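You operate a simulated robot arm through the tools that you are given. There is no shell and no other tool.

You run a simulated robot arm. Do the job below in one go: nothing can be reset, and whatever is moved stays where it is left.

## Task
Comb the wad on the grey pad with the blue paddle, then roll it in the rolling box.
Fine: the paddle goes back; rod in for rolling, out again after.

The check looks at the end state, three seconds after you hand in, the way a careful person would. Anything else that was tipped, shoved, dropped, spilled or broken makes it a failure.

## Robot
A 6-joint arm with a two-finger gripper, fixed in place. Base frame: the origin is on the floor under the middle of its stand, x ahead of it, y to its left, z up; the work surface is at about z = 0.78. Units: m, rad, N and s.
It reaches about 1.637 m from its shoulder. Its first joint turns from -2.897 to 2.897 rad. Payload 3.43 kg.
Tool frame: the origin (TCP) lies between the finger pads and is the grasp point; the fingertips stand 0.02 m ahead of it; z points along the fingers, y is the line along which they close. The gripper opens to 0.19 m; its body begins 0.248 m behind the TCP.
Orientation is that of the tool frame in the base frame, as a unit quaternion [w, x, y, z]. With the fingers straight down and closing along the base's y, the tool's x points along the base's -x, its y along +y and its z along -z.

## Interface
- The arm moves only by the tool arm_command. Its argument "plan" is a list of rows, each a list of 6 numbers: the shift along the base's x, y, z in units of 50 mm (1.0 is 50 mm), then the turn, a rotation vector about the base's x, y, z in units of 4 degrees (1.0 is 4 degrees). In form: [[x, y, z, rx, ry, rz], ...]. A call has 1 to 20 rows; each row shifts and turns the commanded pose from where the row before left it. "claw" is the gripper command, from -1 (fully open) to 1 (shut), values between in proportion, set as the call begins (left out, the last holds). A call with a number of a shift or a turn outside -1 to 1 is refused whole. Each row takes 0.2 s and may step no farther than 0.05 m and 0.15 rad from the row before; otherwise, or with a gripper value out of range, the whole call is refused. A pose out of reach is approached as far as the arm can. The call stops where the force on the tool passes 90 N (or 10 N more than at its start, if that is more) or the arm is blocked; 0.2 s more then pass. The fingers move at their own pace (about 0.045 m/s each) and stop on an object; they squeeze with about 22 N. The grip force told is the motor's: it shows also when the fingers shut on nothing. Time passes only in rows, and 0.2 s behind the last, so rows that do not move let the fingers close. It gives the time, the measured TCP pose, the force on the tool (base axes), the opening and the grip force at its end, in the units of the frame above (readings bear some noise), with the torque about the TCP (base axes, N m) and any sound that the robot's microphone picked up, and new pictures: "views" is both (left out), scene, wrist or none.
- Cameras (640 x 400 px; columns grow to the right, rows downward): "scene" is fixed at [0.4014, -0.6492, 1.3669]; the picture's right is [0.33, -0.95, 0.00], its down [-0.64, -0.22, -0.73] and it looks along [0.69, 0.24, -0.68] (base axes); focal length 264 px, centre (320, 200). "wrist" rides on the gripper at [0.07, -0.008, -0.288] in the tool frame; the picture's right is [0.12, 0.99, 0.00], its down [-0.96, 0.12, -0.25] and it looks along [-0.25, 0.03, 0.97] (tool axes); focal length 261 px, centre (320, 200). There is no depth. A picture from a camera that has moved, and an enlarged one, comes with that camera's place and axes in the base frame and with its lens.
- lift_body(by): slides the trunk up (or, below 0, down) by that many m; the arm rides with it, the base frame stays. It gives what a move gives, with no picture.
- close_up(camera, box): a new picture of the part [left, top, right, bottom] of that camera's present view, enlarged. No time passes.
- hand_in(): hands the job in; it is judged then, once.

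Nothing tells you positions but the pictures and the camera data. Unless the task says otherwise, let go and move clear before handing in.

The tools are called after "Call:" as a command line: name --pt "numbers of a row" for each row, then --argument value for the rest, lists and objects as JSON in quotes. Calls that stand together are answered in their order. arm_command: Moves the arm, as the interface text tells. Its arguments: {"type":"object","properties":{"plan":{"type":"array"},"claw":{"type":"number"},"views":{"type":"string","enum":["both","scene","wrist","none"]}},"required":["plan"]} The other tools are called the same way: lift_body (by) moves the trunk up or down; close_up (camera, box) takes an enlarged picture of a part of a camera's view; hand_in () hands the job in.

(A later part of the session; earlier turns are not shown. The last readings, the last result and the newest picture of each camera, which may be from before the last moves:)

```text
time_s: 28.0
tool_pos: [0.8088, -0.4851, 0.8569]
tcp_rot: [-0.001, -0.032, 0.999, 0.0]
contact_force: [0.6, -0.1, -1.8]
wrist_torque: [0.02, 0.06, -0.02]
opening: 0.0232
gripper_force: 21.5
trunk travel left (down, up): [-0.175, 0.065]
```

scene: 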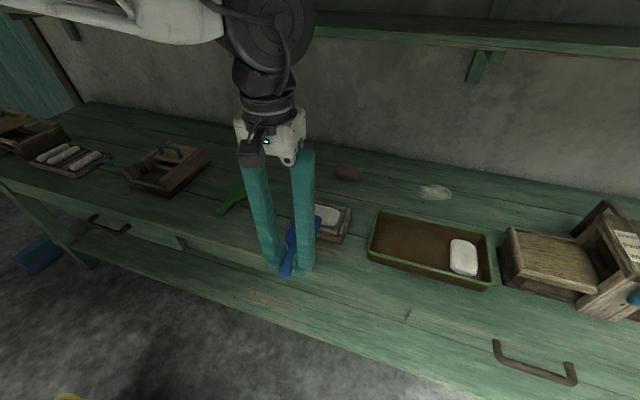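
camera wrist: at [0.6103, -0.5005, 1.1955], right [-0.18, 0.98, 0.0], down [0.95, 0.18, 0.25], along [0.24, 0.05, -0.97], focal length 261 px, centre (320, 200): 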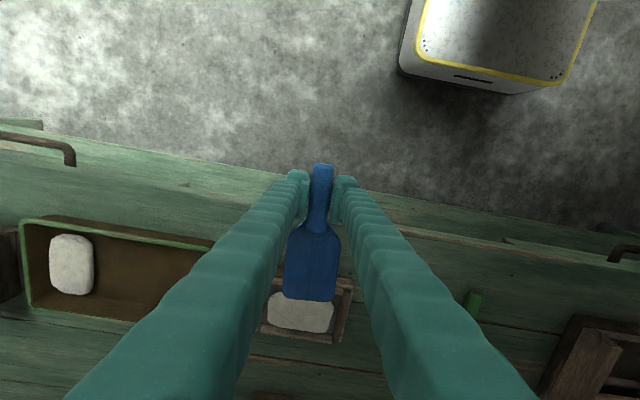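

No contact at the same height now, so the wad has flattened a little or the paddle pitched slightly. Lower further in small steps.

Call:
arm_command --pt "0 0 -0.04 0 0 0" --pt "0 0 0 0 0 0" --views "none"

Call:
arm_command --pt "0 0 -0.04 0 0 0" --pt "0 0 0 0 0 0" --views "none"

Call:
close_up --camera "scene" --box '[280, 180, 360, 240]'

```text
time_s: 28.6
tool_pos: [0.8081, -0.4858, 0.8555]
tcp_rot: [0.0, -0.032, 1.0, 0.0]
contact_force: [-1.6, 0.2, 7.5]
wrist_torque: [0.04, -0.59, 0.0]
opening: 0.0232
gripper_force: 22.2
trunk travel left (down, up): [-0.175, 0.065]
```

```text
time_s: 29.2
tool_pos: [0.8101, -0.4859, 0.8525]
tcp_rot: [0.0, -0.032, 0.999, 0.0]
contact_force: [-2.0, -0.1, 6.6]
wrist_torque: [0.02, -0.59, -0.07]
opening: 0.0229
gripper_force: 22.4
trunk travel left (down, up): [-0.175, 0.065]
```

```text
6.67 times, centred on (320, 210) of scene
camera zoom: at [0.4014, -0.6492, 1.3669], right [0.33, -0.95, 0.0], down [-0.64, -0.22, -0.73], along [0.69, 0.24, -0.68], focal length 1763 px, centre (320, 133)
```

zoom: 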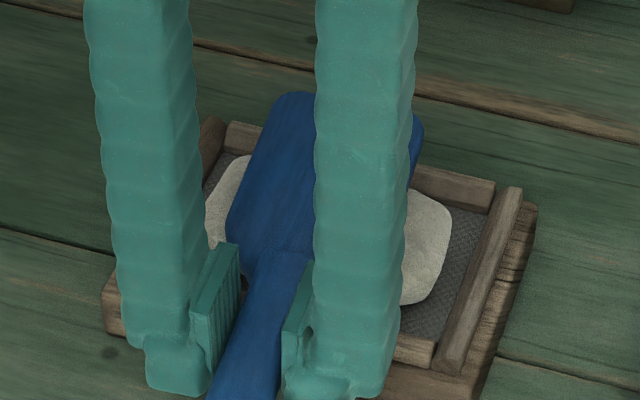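

Call:
arm_command --pt "-0.3 0 0 0 0 0" --pt "-0.3 0 0 0 0 0" --pt "-0.3 0 0 0 0 0" --views "none"

Call:
arm_command --pt "-0.3 0 0 0 0 0" --pt "-0.3 0 0 0 0 0" --views "none"

Call:
arm_command --pt "0 0 0.4 0 0 0" --pt "0 0 0.6 0 0 0" --pt "-0.6 0 0 0 0 0" --pt "-0.8 0 0 0 0 0" --pt "0 0 0 0 0 0" --views "both"

Call:
close_up --camera "scene" --box '[260, 170, 380, 250]'

Call:
close_up --camera "wrist" --box '[200, 200, 440, 380]'

```text
time_s: 30.0
tool_pos: [0.766, -0.4849, 0.8514]
tcp_rot: [0.0, -0.033, 0.999, 0.0]
contact_force: [0.5, 0.1, -1.4]
wrist_torque: [-0.02, 0.12, 0.0]
opening: 0.0231
gripper_force: 22.4
trunk travel left (down, up): [-0.175, 0.065]
```

```text
time_s: 30.6
tool_pos: [0.7359, -0.4849, 0.8513]
tcp_rot: [0.0, -0.031, 1.0, 0.0]
contact_force: [0.3, 0.4, -0.9]
wrist_torque: [-0.02, 0.11, 0.02]
opening: 0.0231
gripper_force: 21.8
trunk travel left (down, up): [-0.175, 0.065]
```

```text
time_s: 31.8
tool_pos: [0.6646, -0.4839, 0.9009]
tcp_rot: [0.0, -0.031, 1.0, -0.001]
contact_force: [0.0, 0.9, -1.2]
wrist_torque: [-0.01, 0.06, -0.03]
opening: 0.023
gripper_force: 21.9
trunk travel left (down, up): [-0.175, 0.065]
camera wrist: at [0.5962, -0.4973, 1.1898], right [-0.18, 0.98, 0.0], down [0.95, 0.18, 0.25], along [0.24, 0.05, -0.97], focal length 261 px, centre (320, 200)
```

scene: 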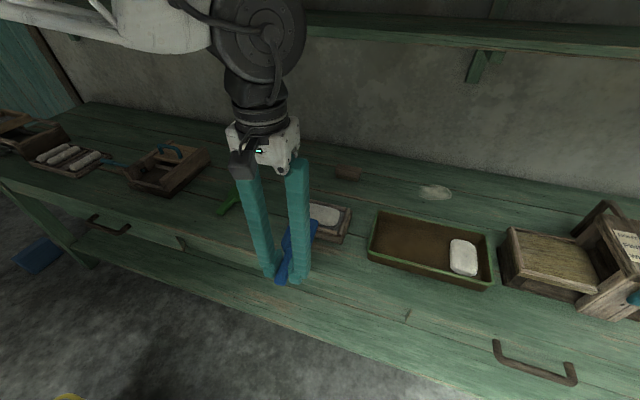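
wrist: 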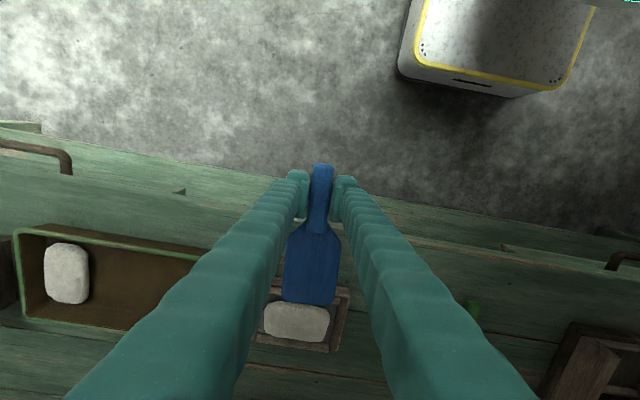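

```text
5.00 times, centred on (320, 210) of scene
camera zoom: at [0.4014, -0.6492, 1.3669], right [0.33, -0.95, 0.0], down [-0.64, -0.22, -0.73], along [0.69, 0.24, -0.68], focal length 1322 px, centre (320, 150)
```

zoom: 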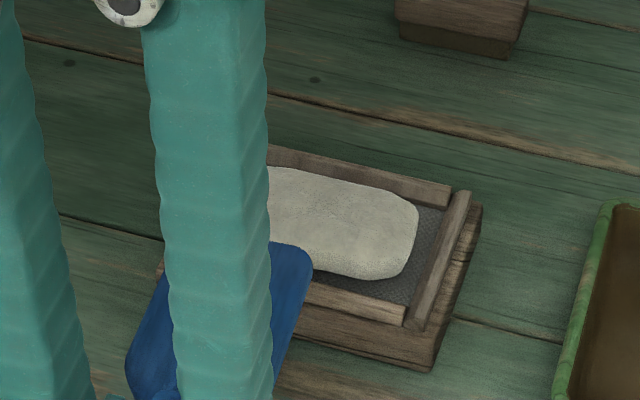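

```text
2.22 times, centred on (320, 290) of wrist
camera zoom: at [0.5962, -0.4973, 1.1898], right [-0.18, 0.98, 0.0], down [0.95, 0.18, 0.25], along [0.24, 0.05, -0.97], focal length 579 px, centre (320, 0)
```

zoom: 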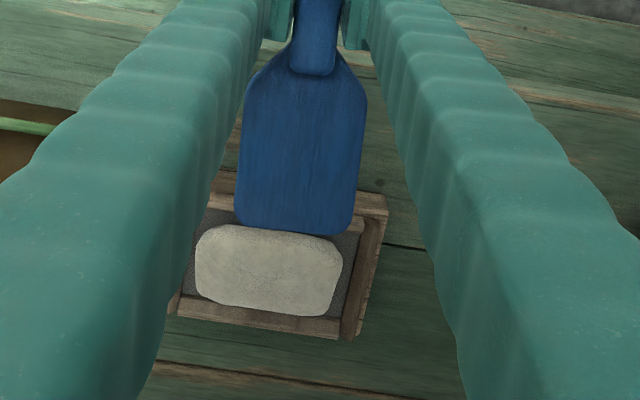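

The wad seems smoother, but the paddle has pitched up a few degrees in the grip (blade tip higher). I'll counter-tilt the wrist to level the blade and use lighter pressure.

Call:
arm_command --pt "0.9 0 0 0 0.5 0" --pt "1.0 0 0 0 0.5 0" --pt "1.0 0 0 0 0.4 0" --pt "0 0 -0.5 0 0 0" --pt "0 0 0 0 0 0" --views "both"

Call:
close_up --camera "scene" --box '[260, 150, 380, 250]'

Call:
close_up --camera "wrist" --box '[220, 140, 420, 310]'

```text
time_s: 33.0
tool_pos: [0.8093, -0.486, 0.8731]
tcp_rot: [-0.049, -0.032, 0.998, 0.002]
contact_force: [0.1, 0.3, -1.1]
wrist_torque: [-0.01, 0.06, -0.05]
opening: 0.0228
gripper_force: 21.1
trunk travel left (down, up): [-0.175, 0.065]
camera wrist: at [0.7695, -0.4983, 1.1681], right [-0.18, 0.98, 0.02], down [0.97, 0.18, 0.15], along [0.15, 0.05, -0.99], focal length 261 px, centre (320, 200)
```

scene: 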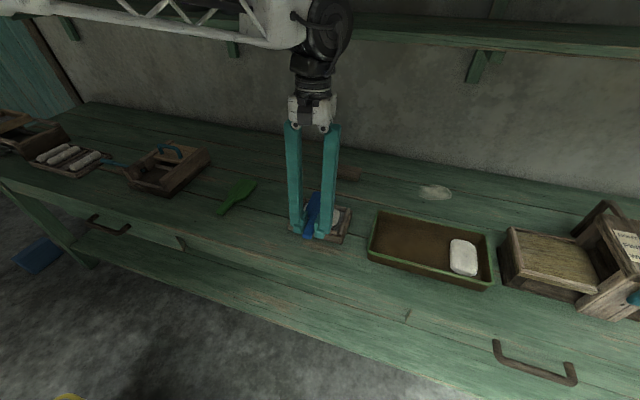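
wrist: 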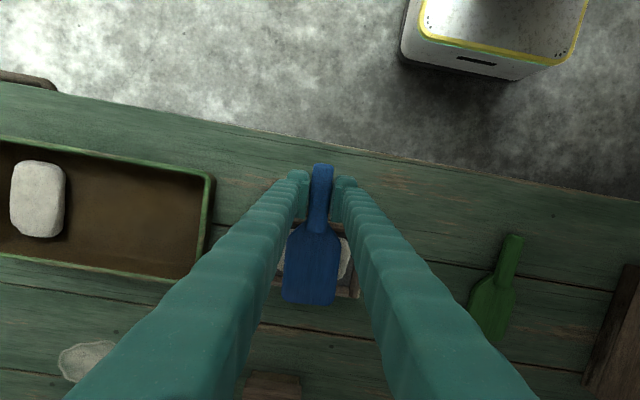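

```text
4.00 times, centred on (320, 200) of scene
camera zoom: at [0.4014, -0.6492, 1.3669], right [0.33, -0.95, 0.0], down [-0.64, -0.22, -0.73], along [0.69, 0.24, -0.68], focal length 1058 px, centre (320, 200)
```

zoom: 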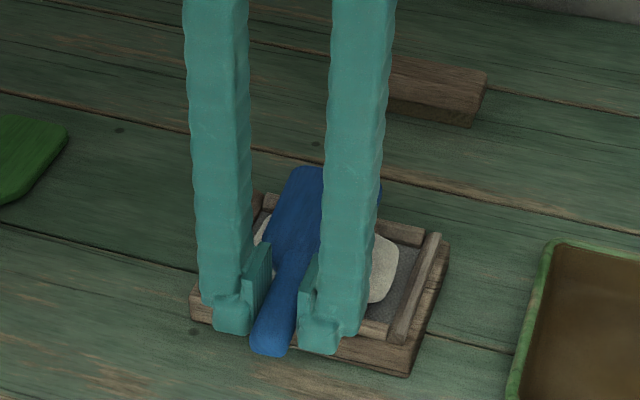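

```text
2.35 times, centred on (320, 225) of wrist
camera zoom: at [0.7695, -0.4983, 1.1681], right [-0.18, 0.98, 0.02], down [0.97, 0.18, 0.15], along [0.15, 0.05, -0.99], focal length 613 px, centre (320, 141)
```

zoom: 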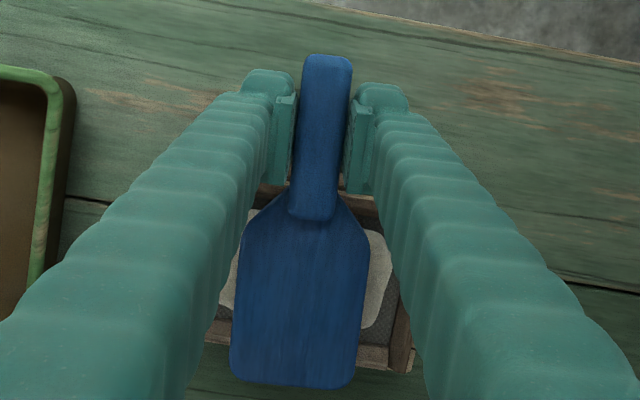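

Call:
arm_command --pt "0 0 -0.2 0 0 0" --pt "0 0 -0.1 0 0 0" --pt "0 0 0 0 0 0" --views "none"

Call:
arm_command --pt "0 0 -0.04 0 0 0" --pt "0 0 0 0 0 0" --views "none"

Call:
arm_command --pt "0 0 -0.04 0 0 0" --pt "0 0 0 0 0 0" --views "none"

```text
time_s: 33.8
tool_pos: [0.8091, -0.487, 0.8605]
tcp_rot: [-0.049, -0.033, 0.998, 0.001]
contact_force: [-0.8, -0.1, -1.0]
wrist_torque: [-0.02, 0.07, -0.01]
opening: 0.023
gripper_force: 22.4
trunk travel left (down, up): [-0.175, 0.065]
```

```text
time_s: 34.4
tool_pos: [0.8105, -0.4858, 0.8603]
tcp_rot: [-0.048, -0.032, 0.998, 0.002]
contact_force: [-0.1, 0.1, -0.6]
wrist_torque: [0.01, 0.06, -0.01]
opening: 0.0229
gripper_force: 21.9
trunk travel left (down, up): [-0.175, 0.065]
```

```text
time_s: 35.0
tool_pos: [0.8097, -0.4865, 0.8583]
tcp_rot: [-0.05, -0.031, 0.998, 0.0]
contact_force: [1.3, -1.0, 6.1]
wrist_torque: [0.01, -0.63, -0.13]
opening: 0.0229
gripper_force: 22.0
trunk travel left (down, up): [-0.175, 0.065]
```

Call:
arm_command --pt "-0.25 0 0 0 0 0" --pt "-0.25 0 0 0 0 0" --views "none"

Call:
arm_command --pt "-0.25 0 0 0 0 0" --pt "-0.25 0 0 0 0 0" --views "none"

Call:
arm_command --pt "-0.25 0 0 0 0 0" --pt "-0.25 0 0 0 0 0" --views "none"

Call:
arm_command --pt "0 0 0.4 0 0 0" --pt "0 0 0.6 0 0 0" --pt "-0.6 0 0 0 0 0" --pt "-0.8 0 0 0 0 0" --pt "0 0 0 0 0 0" --views "both"

Call:
close_up --camera "scene" --box '[260, 170, 380, 250]'

Call:
close_up --camera "wrist" --box '[200, 160, 440, 340]'

```text
time_s: 35.6
tool_pos: [0.7836, -0.486, 0.8584]
tcp_rot: [-0.049, -0.033, 0.998, 0.002]
contact_force: [-0.6, 0.2, -1.4]
wrist_torque: [-0.03, 0.12, 0.0]
opening: 0.0228
gripper_force: 22.2
trunk travel left (down, up): [-0.175, 0.065]
```

```text
time_s: 36.2
tool_pos: [0.7597, -0.4855, 0.8569]
tcp_rot: [-0.049, -0.033, 0.998, 0.002]
contact_force: [0.7, 0.2, -0.6]
wrist_torque: [0.01, 0.1, 0.04]
opening: 0.0229
gripper_force: 22.0
trunk travel left (down, up): [-0.175, 0.065]
```

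```text
time_s: 36.8
tool_pos: [0.7356, -0.4857, 0.8593]
tcp_rot: [-0.049, -0.031, 0.998, 0.002]
contact_force: [0.5, -0.5, -1.8]
wrist_torque: [-0.02, 0.11, -0.04]
opening: 0.0226
gripper_force: 21.6
trunk travel left (down, up): [-0.175, 0.065]
```

```text
time_s: 38.0
tool_pos: [0.6662, -0.4863, 0.9072]
tcp_rot: [-0.05, -0.033, 0.998, 0.002]
contact_force: [0.5, -0.2, -1.7]
wrist_torque: [-0.04, 0.05, 0.03]
opening: 0.0231
gripper_force: 21.8
trunk travel left (down, up): [-0.175, 0.065]
camera wrist: at [0.6265, -0.4982, 1.2022], right [-0.18, 0.98, 0.02], down [0.97, 0.18, 0.15], along [0.15, 0.04, -0.99], focal length 261 px, centre (320, 200)
```

scene: 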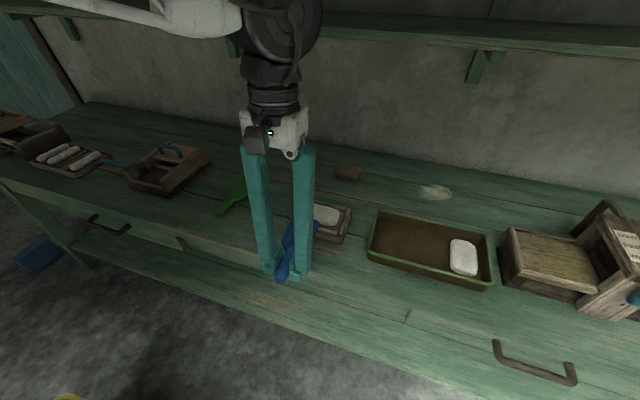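
wrist: 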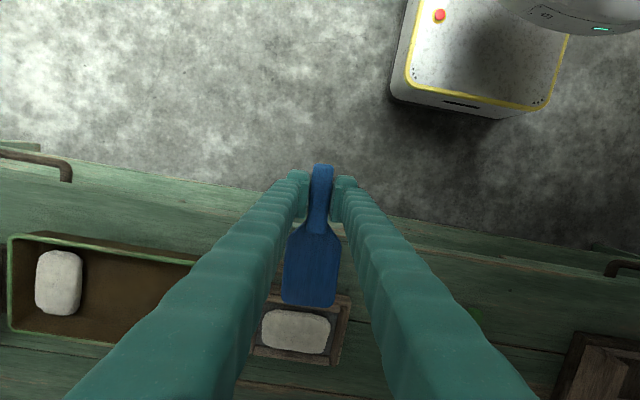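

```text
5.00 times, centred on (320, 210) of scene
camera zoom: at [0.4014, -0.6492, 1.3669], right [0.33, -0.95, 0.0], down [-0.64, -0.22, -0.73], along [0.69, 0.24, -0.68], focal length 1322 px, centre (320, 150)
```

zoom: 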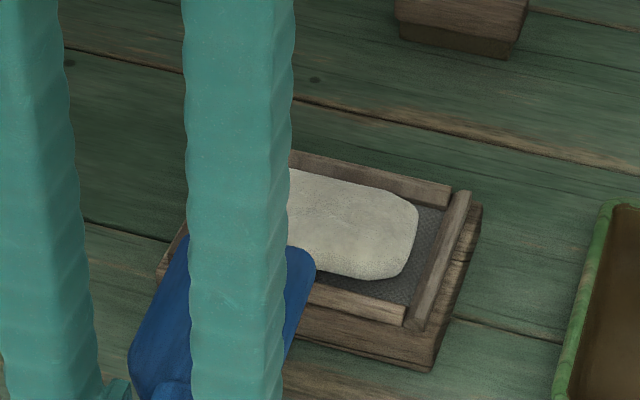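

```text
2.22 times, centred on (320, 250) of wrist
camera zoom: at [0.6265, -0.4982, 1.2022], right [-0.18, 0.98, 0.02], down [0.97, 0.18, 0.15], along [0.15, 0.04, -0.99], focal length 579 px, centre (320, 89)
```

zoom: 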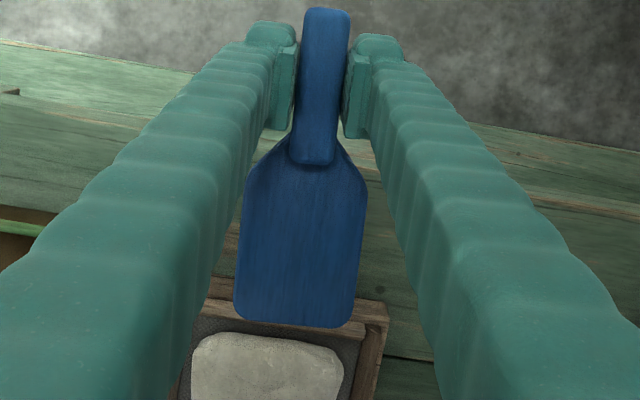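

Contact gets lost mid-stroke because the paddle slips in pitch. Let me look at the wad's surface closely, then tilt slightly tip-down so contact is kept along the stroke.

Call:
close_up --camera "scene" --box '[305, 190, 361, 225]'

Call:
close_up --camera "wrist" --box '[240, 290, 368, 370]'

```text
11.43 times, centred on (333, 208) of scene
camera zoom: at [0.4014, -0.6492, 1.3669], right [0.33, -0.95, 0.0], down [-0.64, -0.22, -0.73], along [0.69, 0.24, -0.68], focal length 3022 px, centre (171, 114)
```

zoom: 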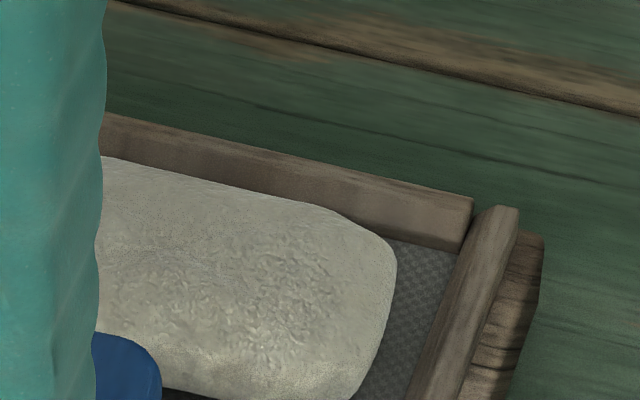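

```text
5.00 times, centred on (304, 330) of wrist
camera zoom: at [0.6265, -0.4982, 1.2022], right [-0.18, 0.98, 0.02], down [0.97, 0.18, 0.15], along [0.15, 0.04, -0.99], focal length 1303 px, centre (400, -450)
```

zoom: 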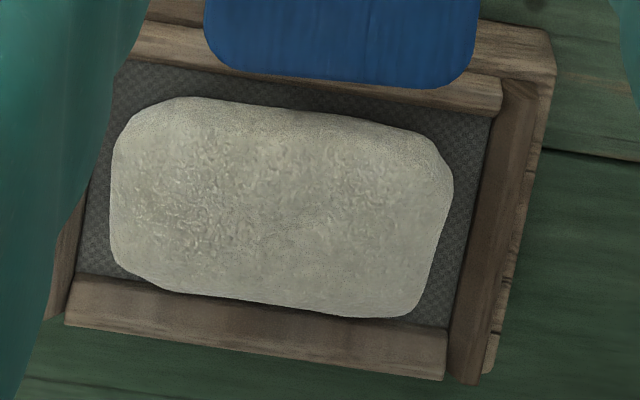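

The surface is still frizzy. I'll tip the blade slightly down and stroke again with sustained contact.

Call:
arm_command --pt "1.0 0 0 0 0.5 0" --pt "1.0 0 0 0 0.4 0" --pt "1.0 0 0 0 0 0" --pt "0.1 0 -0.5 0 0 0" --pt "0 0 -0.3 0 0 0" --pt "0 0 0 0 0 0" --views "none"

Call:
arm_command --pt "0 0 -0.04 0 0 0" --pt "0 0 0 0 0 0" --views "none"

Call:
arm_command --pt "0 0 -0.04 0 0 0" --pt "0 0 0 0 0 0" --views "none"

```text
time_s: 39.4
tool_pos: [0.8202, -0.4861, 0.8697]
tcp_rot: [-0.08, -0.032, 0.996, 0.003]
contact_force: [0.8, -0.3, -0.9]
wrist_torque: [-0.02, 0.07, -0.01]
opening: 0.0229
gripper_force: 22.2
trunk travel left (down, up): [-0.175, 0.065]
```

```text
time_s: 40.0
tool_pos: [0.8204, -0.4868, 0.8668]
tcp_rot: [-0.08, -0.032, 0.996, 0.002]
contact_force: [-0.2, 0.4, -0.8]
wrist_torque: [0.0, 0.05, 0.06]
opening: 0.023
gripper_force: 21.7
trunk travel left (down, up): [-0.175, 0.065]
```

```text
time_s: 40.6
tool_pos: [0.821, -0.4868, 0.8647]
tcp_rot: [-0.08, -0.032, 0.996, 0.003]
contact_force: [0.2, 0.0, -0.8]
wrist_torque: [0.02, 0.06, -0.02]
opening: 0.0229
gripper_force: 21.9
trunk travel left (down, up): [-0.175, 0.065]
```

Call:
arm_command --pt "0 0 -0.04 0 0 0" --pt "0 0 0 0 0 0" --views "none"

Call:
arm_command --pt "0 0 -0.04 0 0 0" --pt "0 0 0 0 0 0" --views "none"

Call:
close_up --camera "scene" --box '[280, 180, 360, 240]'

```text
time_s: 41.2
tool_pos: [0.8197, -0.4852, 0.8628]
tcp_rot: [-0.08, -0.031, 0.996, 0.002]
contact_force: [-1.0, -0.3, -1.0]
wrist_torque: [-0.01, 0.04, 0.01]
opening: 0.023
gripper_force: 21.9
trunk travel left (down, up): [-0.175, 0.065]
```

```text
time_s: 41.8
tool_pos: [0.8197, -0.4871, 0.8616]
tcp_rot: [-0.08, -0.032, 0.996, 0.002]
contact_force: [0.7, 0.3, 5.9]
wrist_torque: [0.01, -0.54, 0.02]
opening: 0.0227
gripper_force: 21.7
trunk travel left (down, up): [-0.175, 0.065]
```

```text
6.67 times, centred on (320, 210) of scene
camera zoom: at [0.4014, -0.6492, 1.3669], right [0.33, -0.95, 0.0], down [-0.64, -0.22, -0.73], along [0.69, 0.24, -0.68], focal length 1763 px, centre (320, 133)
```

zoom: 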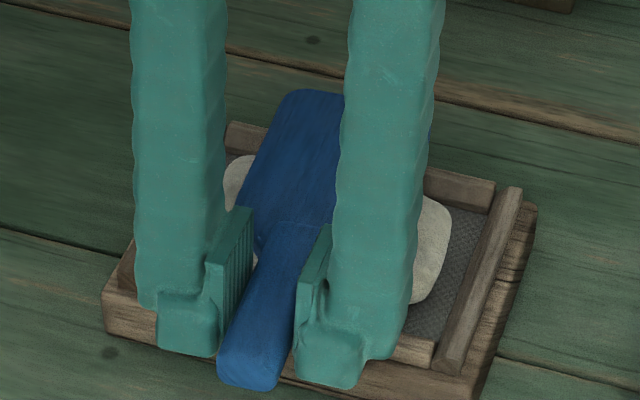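

Call:
arm_command --pt "-0.25 0 0 0 0 0" --pt "-0.25 0 0 0 0 0" --views "none"

Call:
arm_command --pt "-0.25 0 -0.02 0 0 0" --pt "-0.25 0 -0.02 0 0 0" --views "none"

Call:
arm_command --pt "-0.25 0 -0.02 0 0 0" --pt "-0.25 0 -0.02 0 0 0" --views "none"

Call:
arm_command --pt "-0.2 0 -0.02 0 0 0" --views "none"

```text
time_s: 42.4
tool_pos: [0.7942, -0.4855, 0.8576]
tcp_rot: [-0.081, -0.032, 0.996, 0.003]
contact_force: [0.1, -0.7, -1.1]
wrist_torque: [0.04, 0.13, 0.0]
opening: 0.0227
gripper_force: 21.8
trunk travel left (down, up): [-0.175, 0.065]
```

```text
time_s: 43.0
tool_pos: [0.7682, -0.4866, 0.8578]
tcp_rot: [-0.081, -0.032, 0.996, 0.003]
contact_force: [0.8, -0.6, -1.3]
wrist_torque: [-0.01, 0.1, 0.02]
opening: 0.0228
gripper_force: 22.3
trunk travel left (down, up): [-0.175, 0.065]
```

```text
time_s: 43.6
tool_pos: [0.7449, -0.4877, 0.8568]
tcp_rot: [-0.08, -0.031, 0.996, 0.003]
contact_force: [-0.6, 0.0, -1.5]
wrist_torque: [-0.02, 0.13, -0.04]
opening: 0.0228
gripper_force: 21.9
trunk travel left (down, up): [-0.175, 0.065]
```

```text
time_s: 44.0
tool_pos: [0.734, -0.4853, 0.8553]
tcp_rot: [-0.08, -0.032, 0.996, 0.003]
contact_force: [-0.7, -0.6, -1.2]
wrist_torque: [-0.01, 0.12, 0.01]
opening: 0.0229
gripper_force: 22.1
trunk travel left (down, up): [-0.175, 0.065]
```

Call:
arm_command --pt "0 0 0.5 0 0 0" --pt "0 0 0.6 0 0 0" --pt "-0.7 0 0 0 0 0" --pt "-0.7 0 0 0 0 0" --pt "0 0 0 0 0 0" --views "wrist"

Call:
close_up --camera "wrist" --box '[240, 260, 368, 400]'

Call:
close_up --camera "scene" --box '[305, 190, 361, 225]'

Call:
close_up --camera "wrist" --box '[220, 140, 420, 310]'

```text
time_s: 45.2
tool_pos: [0.6638, -0.4841, 0.9116]
tcp_rot: [-0.08, -0.032, 0.996, 0.002]
contact_force: [-0.3, -0.2, -0.9]
wrist_torque: [-0.04, 0.02, -0.04]
opening: 0.0232
gripper_force: 22.0
trunk travel left (down, up): [-0.175, 0.065]
camera wrist: at [0.6426, -0.4974, 1.2091], right [-0.18, 0.98, 0.03], down [0.98, 0.18, 0.09], along [0.09, 0.05, -1.0], focal length 261 px, centre (320, 200)
```

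wrist: 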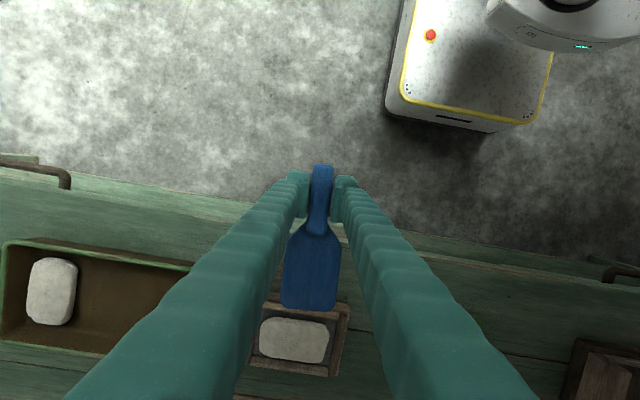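

```text
2.86 times, centred on (304, 330) of wrist
camera zoom: at [0.6426, -0.4974, 1.2091], right [-0.18, 0.98, 0.03], down [0.98, 0.18, 0.09], along [0.09, 0.05, -1.0], focal length 745 px, centre (366, -171)
```

zoom: 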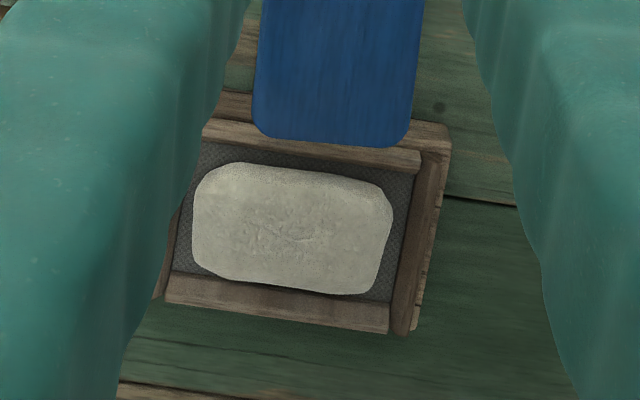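

```text
11.43 times, centred on (333, 208) of scene
camera zoom: at [0.4014, -0.6492, 1.3669], right [0.33, -0.95, 0.0], down [-0.64, -0.22, -0.73], along [0.69, 0.24, -0.68], focal length 3022 px, centre (171, 114)
```

zoom: 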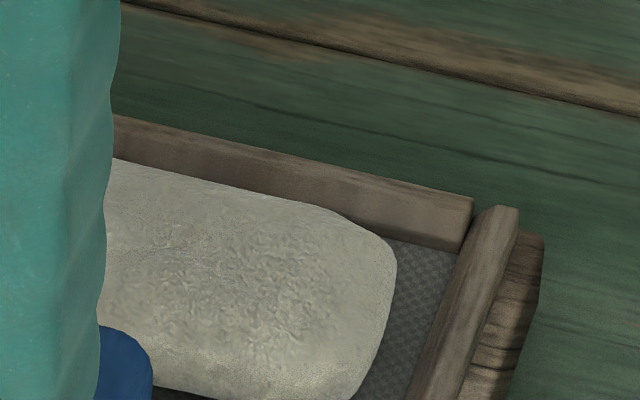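

```text
2.35 times, centred on (320, 225) of wrist
camera zoom: at [0.6426, -0.4974, 1.2091], right [-0.18, 0.98, 0.03], down [0.98, 0.18, 0.09], along [0.09, 0.05, -1.0], focal length 613 px, centre (320, 141)
```

zoom: 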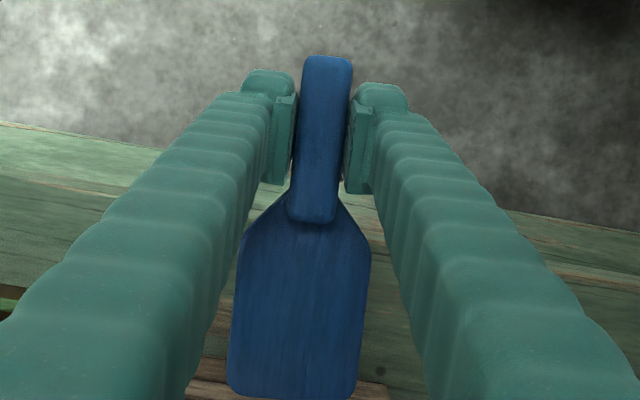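

The wad looks gradually smoother and lower after each stroke (contact starts lower each time). I'll continue with more strokes, using gentle contact.

Call:
arm_command --pt "1.0 0 0 0 0 0" --pt "1.0 0 0 0 0 0" --pt "1.0 0 0 0 0 0" --pt "0 0 -0.6 0 0 0" --pt "0 0 -0.4 0 0 0" --pt "0 0 0 0 0 0" --views "none"

Call:
arm_command --pt "0 0 -0.03 0 0 0" --pt "0 0 0 0 0 0" --views "none"

Call:
arm_command --pt "0 0 -0.03 0 0 0" --pt "0 0 0 0 0 0" --views "none"

```text
time_s: 46.6
tool_pos: [0.8128, -0.4856, 0.859]
tcp_rot: [-0.081, -0.032, 0.996, 0.002]
contact_force: [-0.3, 0.2, -1.5]
wrist_torque: [-0.02, 0.09, 0.03]
opening: 0.023
gripper_force: 22.5
trunk travel left (down, up): [-0.175, 0.065]
```

```text
time_s: 47.2
tool_pos: [0.8142, -0.4863, 0.8582]
tcp_rot: [-0.08, -0.031, 0.996, 0.003]
contact_force: [0.2, -0.7, -1.2]
wrist_torque: [0.0, 0.05, 0.0]
opening: 0.0231
gripper_force: 22.2
trunk travel left (down, up): [-0.175, 0.065]
```

```text
time_s: 47.8
tool_pos: [0.8137, -0.4851, 0.8563]
tcp_rot: [-0.081, -0.032, 0.996, 0.002]
contact_force: [-0.8, 0.3, -1.6]
wrist_torque: [0.0, 0.03, 0.0]
opening: 0.0228
gripper_force: 21.6
trunk travel left (down, up): [-0.175, 0.065]
```

Call:
arm_command --pt "0 0 -0.03 0 0 0" --pt "0 0 0 0 0 0" --views "none"

Call:
arm_command --pt "0 0 -0.03 0 0 0" --pt "0 0 0 0 0 0" --views "none"

Call:
close_up --camera "scene" --box '[280, 180, 360, 240]'

```text
time_s: 48.4
tool_pos: [0.8144, -0.4867, 0.857]
tcp_rot: [-0.08, -0.032, 0.996, 0.002]
contact_force: [0.0, 0.5, 2.5]
wrist_torque: [0.1, -0.19, 0.0]
opening: 0.023
gripper_force: 21.7
trunk travel left (down, up): [-0.175, 0.065]
```

```text
time_s: 49.0
tool_pos: [0.8143, -0.4856, 0.8555]
tcp_rot: [-0.08, -0.032, 0.996, 0.003]
contact_force: [-0.4, 1.2, 8.8]
wrist_torque: [0.03, -0.6, 0.05]
opening: 0.0228
gripper_force: 21.7
trunk travel left (down, up): [-0.175, 0.065]
```

```text
6.67 times, centred on (320, 210) of scene
camera zoom: at [0.4014, -0.6492, 1.3669], right [0.33, -0.95, 0.0], down [-0.64, -0.22, -0.73], along [0.69, 0.24, -0.68], focal length 1763 px, centre (320, 133)
```

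zoom: 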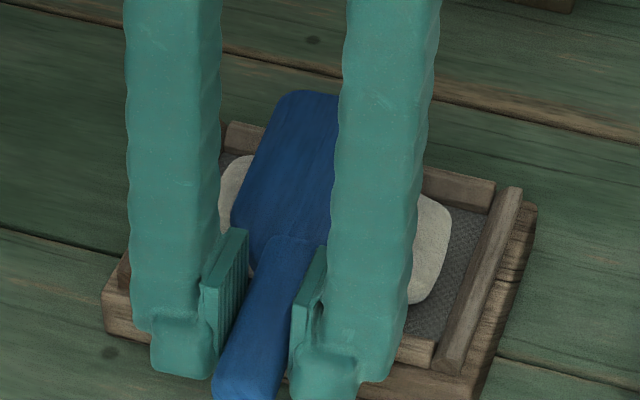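

Call:
arm_command --pt "-0.15 0 0 0 0 0" --views "none"

Call:
arm_command --pt "-0.15 0 0 0 0 0" --views "none"

Call:
arm_command --pt "-0.15 0 -0.03 0 0 0" --views "none"

Call:
arm_command --pt "-0.2 0 -0.04 0 0 0" --views "none"

```text
time_s: 49.4
tool_pos: [0.8086, -0.4863, 0.8542]
tcp_rot: [-0.08, -0.033, 0.996, 0.002]
contact_force: [-0.7, 0.4, -0.8]
wrist_torque: [-0.07, 0.08, -0.03]
opening: 0.0232
gripper_force: 21.9
trunk travel left (down, up): [-0.175, 0.065]
```

```text
time_s: 49.8
tool_pos: [0.7989, -0.4858, 0.8543]
tcp_rot: [-0.08, -0.032, 0.996, 0.003]
contact_force: [-0.6, -0.2, 2.5]
wrist_torque: [0.03, -0.19, 0.05]
opening: 0.023
gripper_force: 22.3
trunk travel left (down, up): [-0.175, 0.065]
```

```text
time_s: 50.2
tool_pos: [0.7926, -0.4863, 0.8531]
tcp_rot: [-0.08, -0.032, 0.996, 0.003]
contact_force: [1.9, 0.2, 5.3]
wrist_torque: [0.03, -0.62, 0.06]
opening: 0.0234
gripper_force: 22.0
trunk travel left (down, up): [-0.175, 0.065]
```

```text
time_s: 50.6
tool_pos: [0.7837, -0.4858, 0.8505]
tcp_rot: [-0.081, -0.032, 0.996, 0.002]
contact_force: [-0.3, -0.4, -1.1]
wrist_torque: [-0.01, 0.12, -0.01]
opening: 0.0231
gripper_force: 22.0
trunk travel left (down, up): [-0.175, 0.065]
```

Call:
arm_command --pt "0 0 0.6 0 0 0" --pt "0 0 0.6 0 0 0" --pt "-0.9 0 0 0 0 0" --pt "-0.9 0 0 0 0 0" --pt "-0.8 0 0 0 0 0" --pt "0 0 0 0 0 0" --views "wrist"

Call:
close_up --camera "scene" --box '[305, 190, 361, 225]'

Call:
close_up --camera "scene" --box '[280, 190, 360, 250]'

Call:
close_up --camera "wrist" --box '[220, 160, 400, 390]'

```text
time_s: 52.0
tool_pos: [0.6507, -0.4862, 0.909]
tcp_rot: [-0.081, -0.031, 0.996, 0.002]
contact_force: [-0.4, -0.2, -1.2]
wrist_torque: [0.01, 0.05, -0.01]
opening: 0.0227
gripper_force: 21.6
trunk travel left (down, up): [-0.175, 0.065]
camera wrist: at [0.6298, -0.4982, 1.2061], right [-0.18, 0.98, 0.03], down [0.98, 0.18, 0.09], along [0.09, 0.04, -1.0], focal length 261 px, centre (320, 200)
```

wrist: 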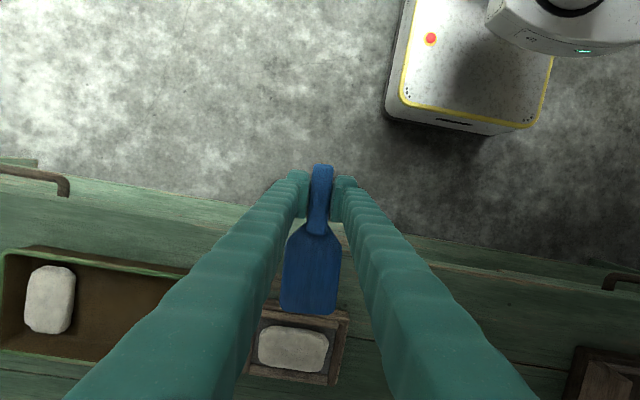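

```text
11.43 times, centred on (333, 208) of scene
camera zoom: at [0.4014, -0.6492, 1.3669], right [0.33, -0.95, 0.0], down [-0.64, -0.22, -0.73], along [0.69, 0.24, -0.68], focal length 3022 px, centre (171, 114)
```

zoom: 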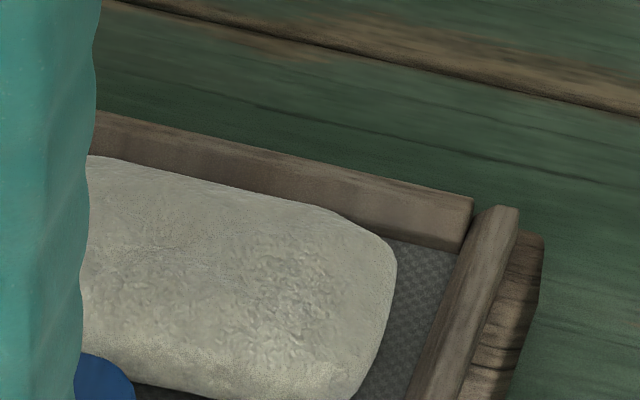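

```text
6.67 times, centred on (320, 220) of scene
camera zoom: at [0.4014, -0.6492, 1.3669], right [0.33, -0.95, 0.0], down [-0.64, -0.22, -0.73], along [0.69, 0.24, -0.68], focal length 1763 px, centre (320, 67)
```

zoom: 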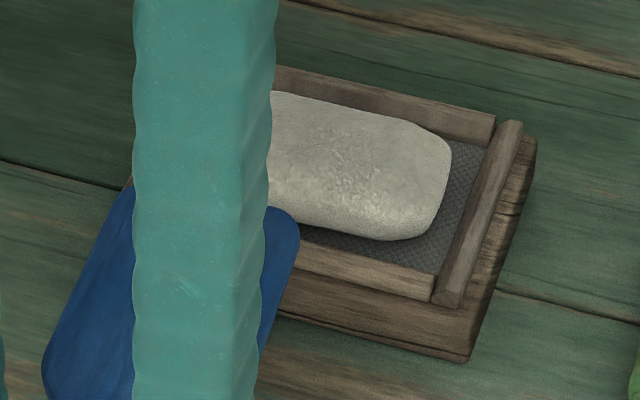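

```text
1.74 times, centred on (310, 275) of wrist
camera zoom: at [0.6298, -0.4982, 1.2061], right [-0.18, 0.98, 0.03], down [0.98, 0.18, 0.09], along [0.09, 0.04, -1.0], focal length 453 px, centre (337, 70)
```

zoom: 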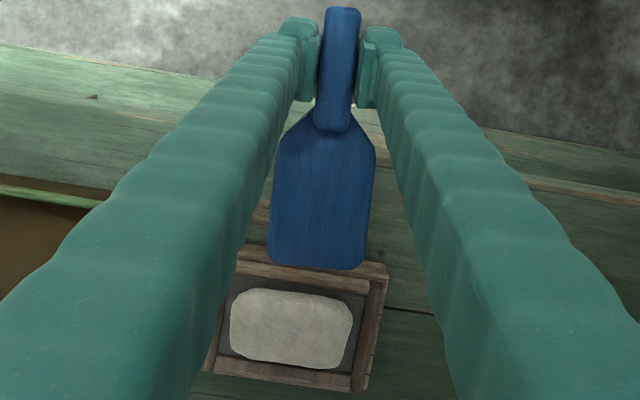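

The wad's outline hasn't changed; the paddle is simply pitching in the grip (now ~12°), so strokes lose contact. I'll set the paddle back on its spot and re-grasp with tilted fingers along the handle for a firmer hold.

Call:
arm_command --pt "0.7017 0.6183 0 0 0.3 0" --pt "0.7017 0.6183 0 0 0.3 0" --pt "0.7017 0.6183 0 0 0.3 0" --pt "0.7017 0.6183 0 0 0 0" --pt "0.7017 0.6183 0 0 0 0" --pt "0.7015 0.6185 0 0 0 0" --pt "0 0 -0.7 0 0 0" --pt "0 0 -0.7 0 0 0" --pt "0 0 0 0 0 0" --views "both"

Call:
close_up --camera "scene" --box '[200, 140, 320, 240]'

```text
time_s: 54.0
tool_pos: [0.8619, -0.3015, 0.8424]
tcp_rot: [-0.112, -0.031, 0.993, 0.004]
contact_force: [0.9, 0.1, -1.3]
wrist_torque: [0.02, 0.11, 0.01]
opening: 0.0229
gripper_force: 22.0
trunk travel left (down, up): [-0.175, 0.065]
camera wrist: at [0.8599, -0.3144, 1.1401], right [-0.18, 0.98, 0.04], down [0.98, 0.18, 0.03], along [0.02, 0.04, -1.0], focal length 261 px, centre (320, 200)
```

scene: 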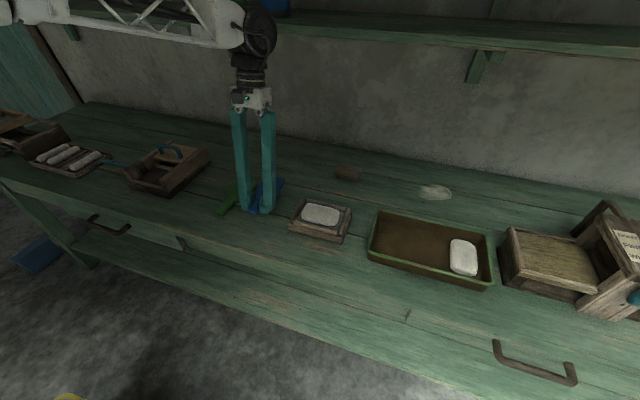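
wrist: 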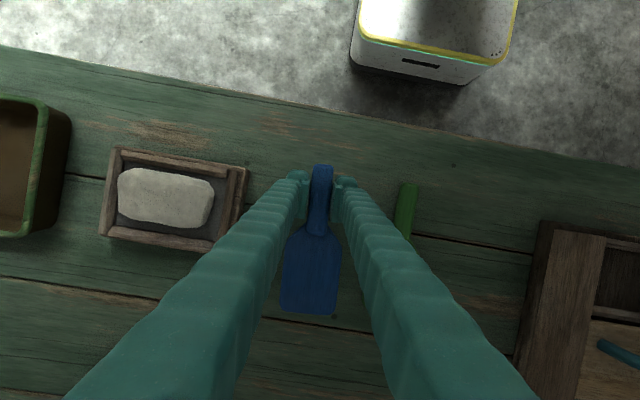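

```text
4.00 times, centred on (260, 190) of scene
camera zoom: at [0.4014, -0.6492, 1.3669], right [0.33, -0.95, 0.0], down [-0.64, -0.22, -0.73], along [0.69, 0.24, -0.68], focal length 1058 px, centre (560, 240)
```

zoom: 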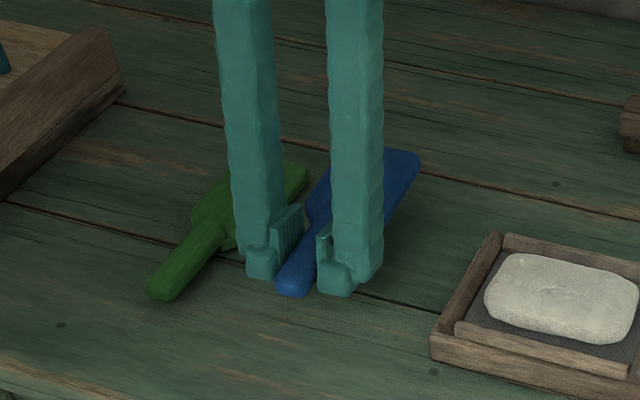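

Call:
arm_command --pt "0 0 -0.35 0 0 0" --pt "0 0 -0.25 0 0 0" --pt "0 0 0 0 0 0" --views "none"

Call:
arm_command --pt "0 0 -0.04 0 0 0" --pt "0 0 0 0 0 0" --views "none"

Call:
arm_command --pt "0 0 -0.03 0 0 0" --pt "0 0 0 0 0 0" --views "none"

```text
time_s: 54.8
tool_pos: [0.8619, -0.3008, 0.8112]
tcp_rot: [-0.112, -0.031, 0.993, 0.004]
contact_force: [-0.7, 0.3, -1.3]
wrist_torque: [-0.02, 0.08, 0.02]
opening: 0.0228
gripper_force: 22.1
trunk travel left (down, up): [-0.175, 0.065]
```

```text
time_s: 55.4
tool_pos: [0.8631, -0.3003, 0.8087]
tcp_rot: [-0.112, -0.032, 0.993, 0.003]
contact_force: [0.6, -0.5, -0.3]
wrist_torque: [-0.03, 0.08, -0.02]
opening: 0.023
gripper_force: 22.2
trunk travel left (down, up): [-0.175, 0.065]
```

```text
time_s: 56.0
tool_pos: [0.8632, -0.2994, 0.8078]
tcp_rot: [-0.112, -0.032, 0.993, 0.003]
contact_force: [0.3, 0.3, -1.4]
wrist_torque: [0.02, 0.06, 0.03]
opening: 0.0231
gripper_force: 22.1
trunk travel left (down, up): [-0.175, 0.065]
```

Call:
arm_command --pt "0 0 -0.03 0 0 0" --pt "0 0 0 0 0 0" --views "none"

Call:
arm_command --pt "0 0 -0.03 0 0 0" --pt "0 0 0 0 0 0" --views "scene"

Call:
close_up --camera "scene" --box '[220, 160, 300, 220]'

```text
time_s: 56.6
tool_pos: [0.8625, -0.3001, 0.8068]
tcp_rot: [-0.112, -0.032, 0.993, 0.003]
contact_force: [-0.2, -0.1, -1.0]
wrist_torque: [0.01, 0.05, -0.01]
opening: 0.0227
gripper_force: 22.1
trunk travel left (down, up): [-0.175, 0.065]
```

```text
time_s: 57.2
tool_pos: [0.8644, -0.3006, 0.8051]
tcp_rot: [-0.111, -0.032, 0.993, 0.004]
contact_force: [0.1, -0.2, -2.3]
wrist_torque: [-0.02, 0.1, 0.01]
opening: 0.0228
gripper_force: 21.2
trunk travel left (down, up): [-0.175, 0.065]
```

scene: 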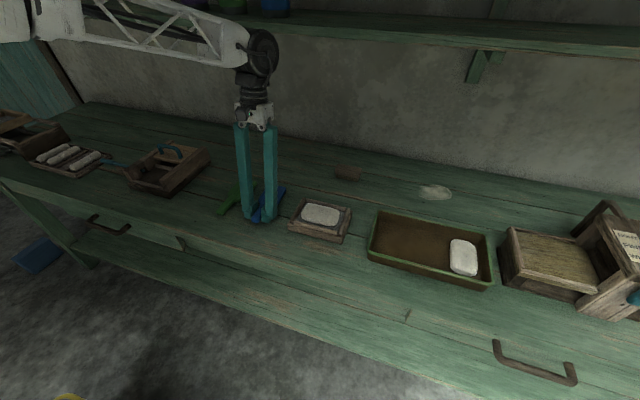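

```text
6.67 times, centred on (260, 190) of scene
camera zoom: at [0.4014, -0.6492, 1.3669], right [0.33, -0.95, 0.0], down [-0.64, -0.22, -0.73], along [0.69, 0.24, -0.68], focal length 1763 px, centre (720, 267)
```

zoom: 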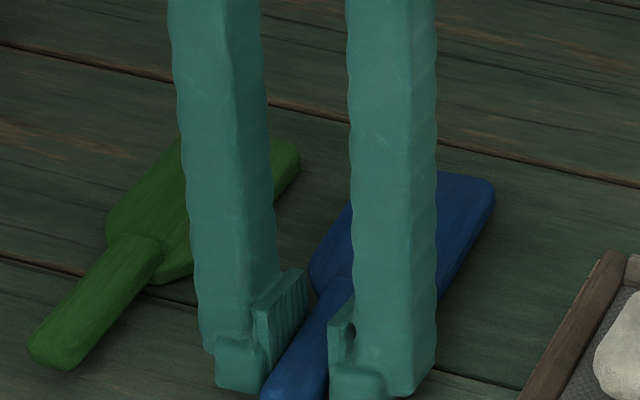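

It is within a couple of millimetres of the table; I'll release here and check the pose.

Call:
arm_command --pt "0 0 0 0 0 0" --pt "0 0 0 0 0 0" --pt "0 0 0 0 0 0" --pt "0 0 0 0 0 0" --pt "0 0 0.8 0 0 0" --pt "0 0 0.8 0 0 0" --pt "0 0 0.8 0 0 0" --pt "0 0 0 0 0 0" --claw 0.16 --views "both"

Call:
close_up --camera "wrist" --box '[240, 130, 400, 300]'

Call:
close_up --camera "scene" --box '[200, 150, 360, 250]'

```text
time_s: 59.0
tool_pos: [0.8622, -0.2993, 0.924]
tcp_rot: [-0.111, -0.031, 0.993, 0.003]
contact_force: [0.4, 0.0, 0.3]
wrist_torque: [-0.01, -0.02, -0.02]
opening: 0.0799
gripper_force: 0.1
trunk travel left (down, up): [-0.175, 0.065]
camera wrist: at [0.859, -0.3119, 1.2209], right [-0.18, 0.98, 0.04], down [0.98, 0.18, 0.03], along [0.02, 0.04, -1.0], focal length 261 px, centre (320, 200)
```

scene: 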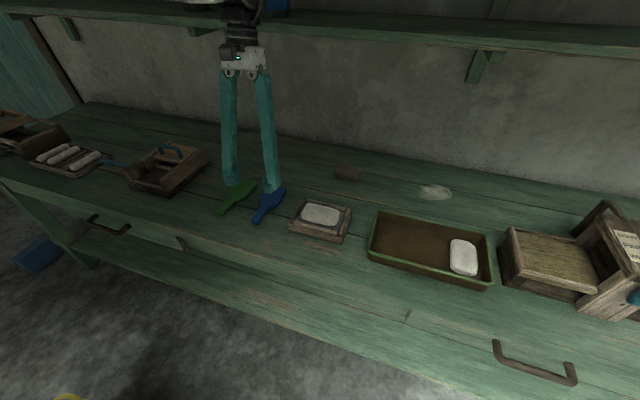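
wrist: 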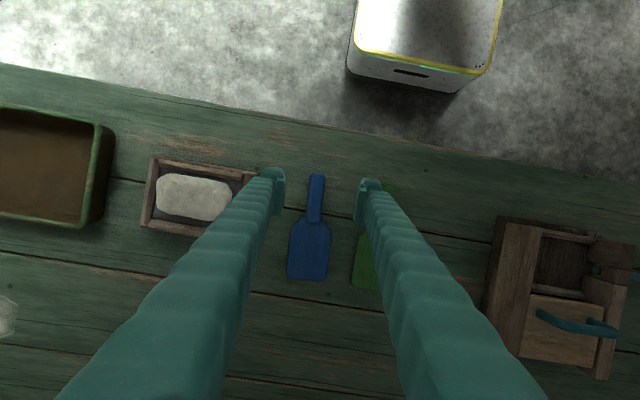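

```text
2.35 times, centred on (320, 215) of wrist
camera zoom: at [0.859, -0.3119, 1.2209], right [-0.18, 0.98, 0.04], down [0.98, 0.18, 0.03], along [0.02, 0.04, -1.0], focal length 613 px, centre (320, 165)
```

zoom: 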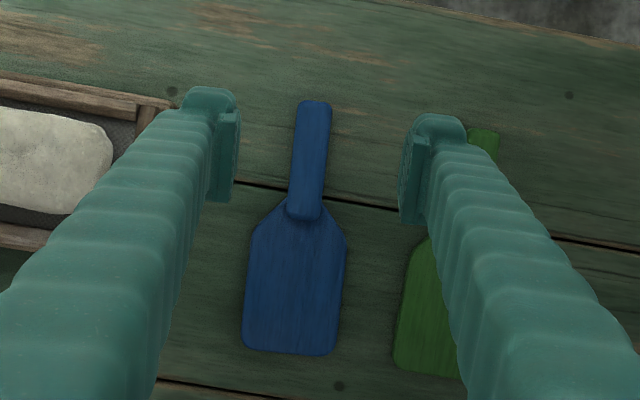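

```text
4.00 times, centred on (280, 200) of scene
camera zoom: at [0.4014, -0.6492, 1.3669], right [0.33, -0.95, 0.0], down [-0.64, -0.22, -0.73], along [0.69, 0.24, -0.68], focal length 1058 px, centre (480, 200)
```

zoom: 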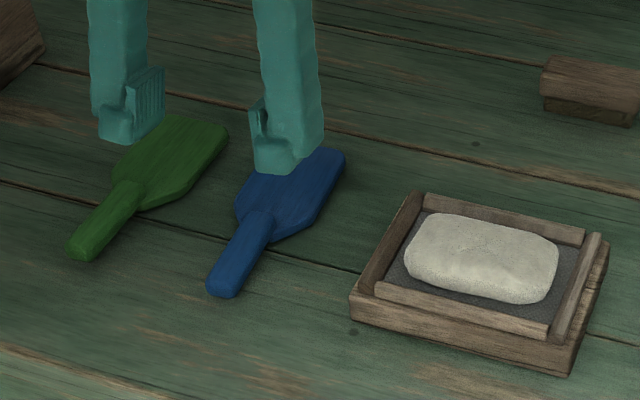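

Call:
close_up --camera "scene" --box '[280, 190, 360, 250]'

Call:
close_up --camera "scene" --box '[430, 225, 500, 290]'

Call:
close_up --camera "scene" --box '[220, 170, 300, 230]'

```text
6.67 times, centred on (320, 220) of scene
camera zoom: at [0.4014, -0.6492, 1.3669], right [0.33, -0.95, 0.0], down [-0.64, -0.22, -0.73], along [0.69, 0.24, -0.68], focal length 1763 px, centre (320, 67)
```

zoom: 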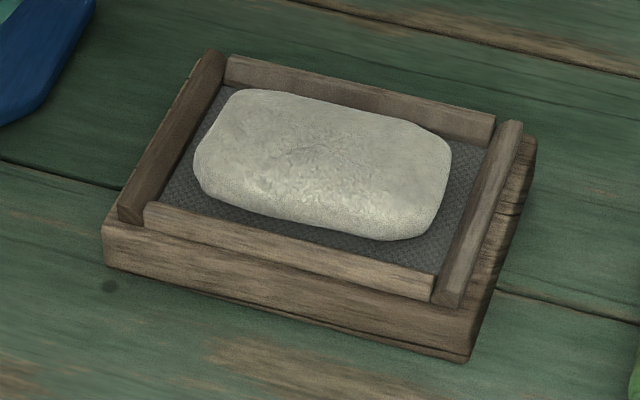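

```text
6.15 times, centred on (465, 258) of scene
camera zoom: at [0.4014, -0.6492, 1.3669], right [0.33, -0.95, 0.0], down [-0.64, -0.22, -0.73], along [0.69, 0.24, -0.68], focal length 1627 px, centre (-572, -154)
```

zoom: 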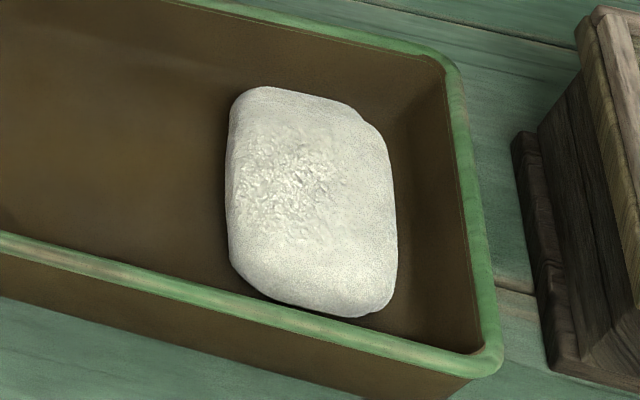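

```text
6.67 times, centred on (260, 200) of scene
camera zoom: at [0.4014, -0.6492, 1.3669], right [0.33, -0.95, 0.0], down [-0.64, -0.22, -0.73], along [0.69, 0.24, -0.68], focal length 1763 px, centre (720, 200)
```

zoom: 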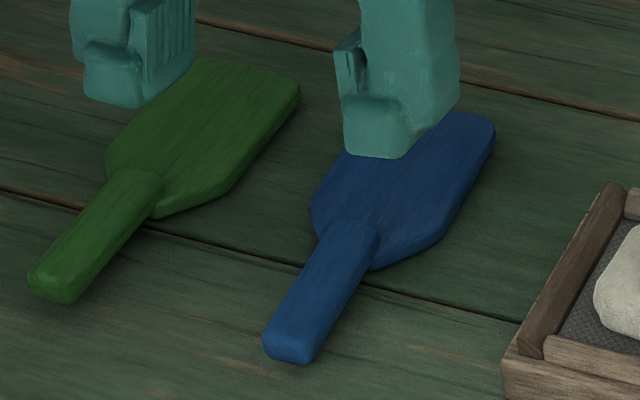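

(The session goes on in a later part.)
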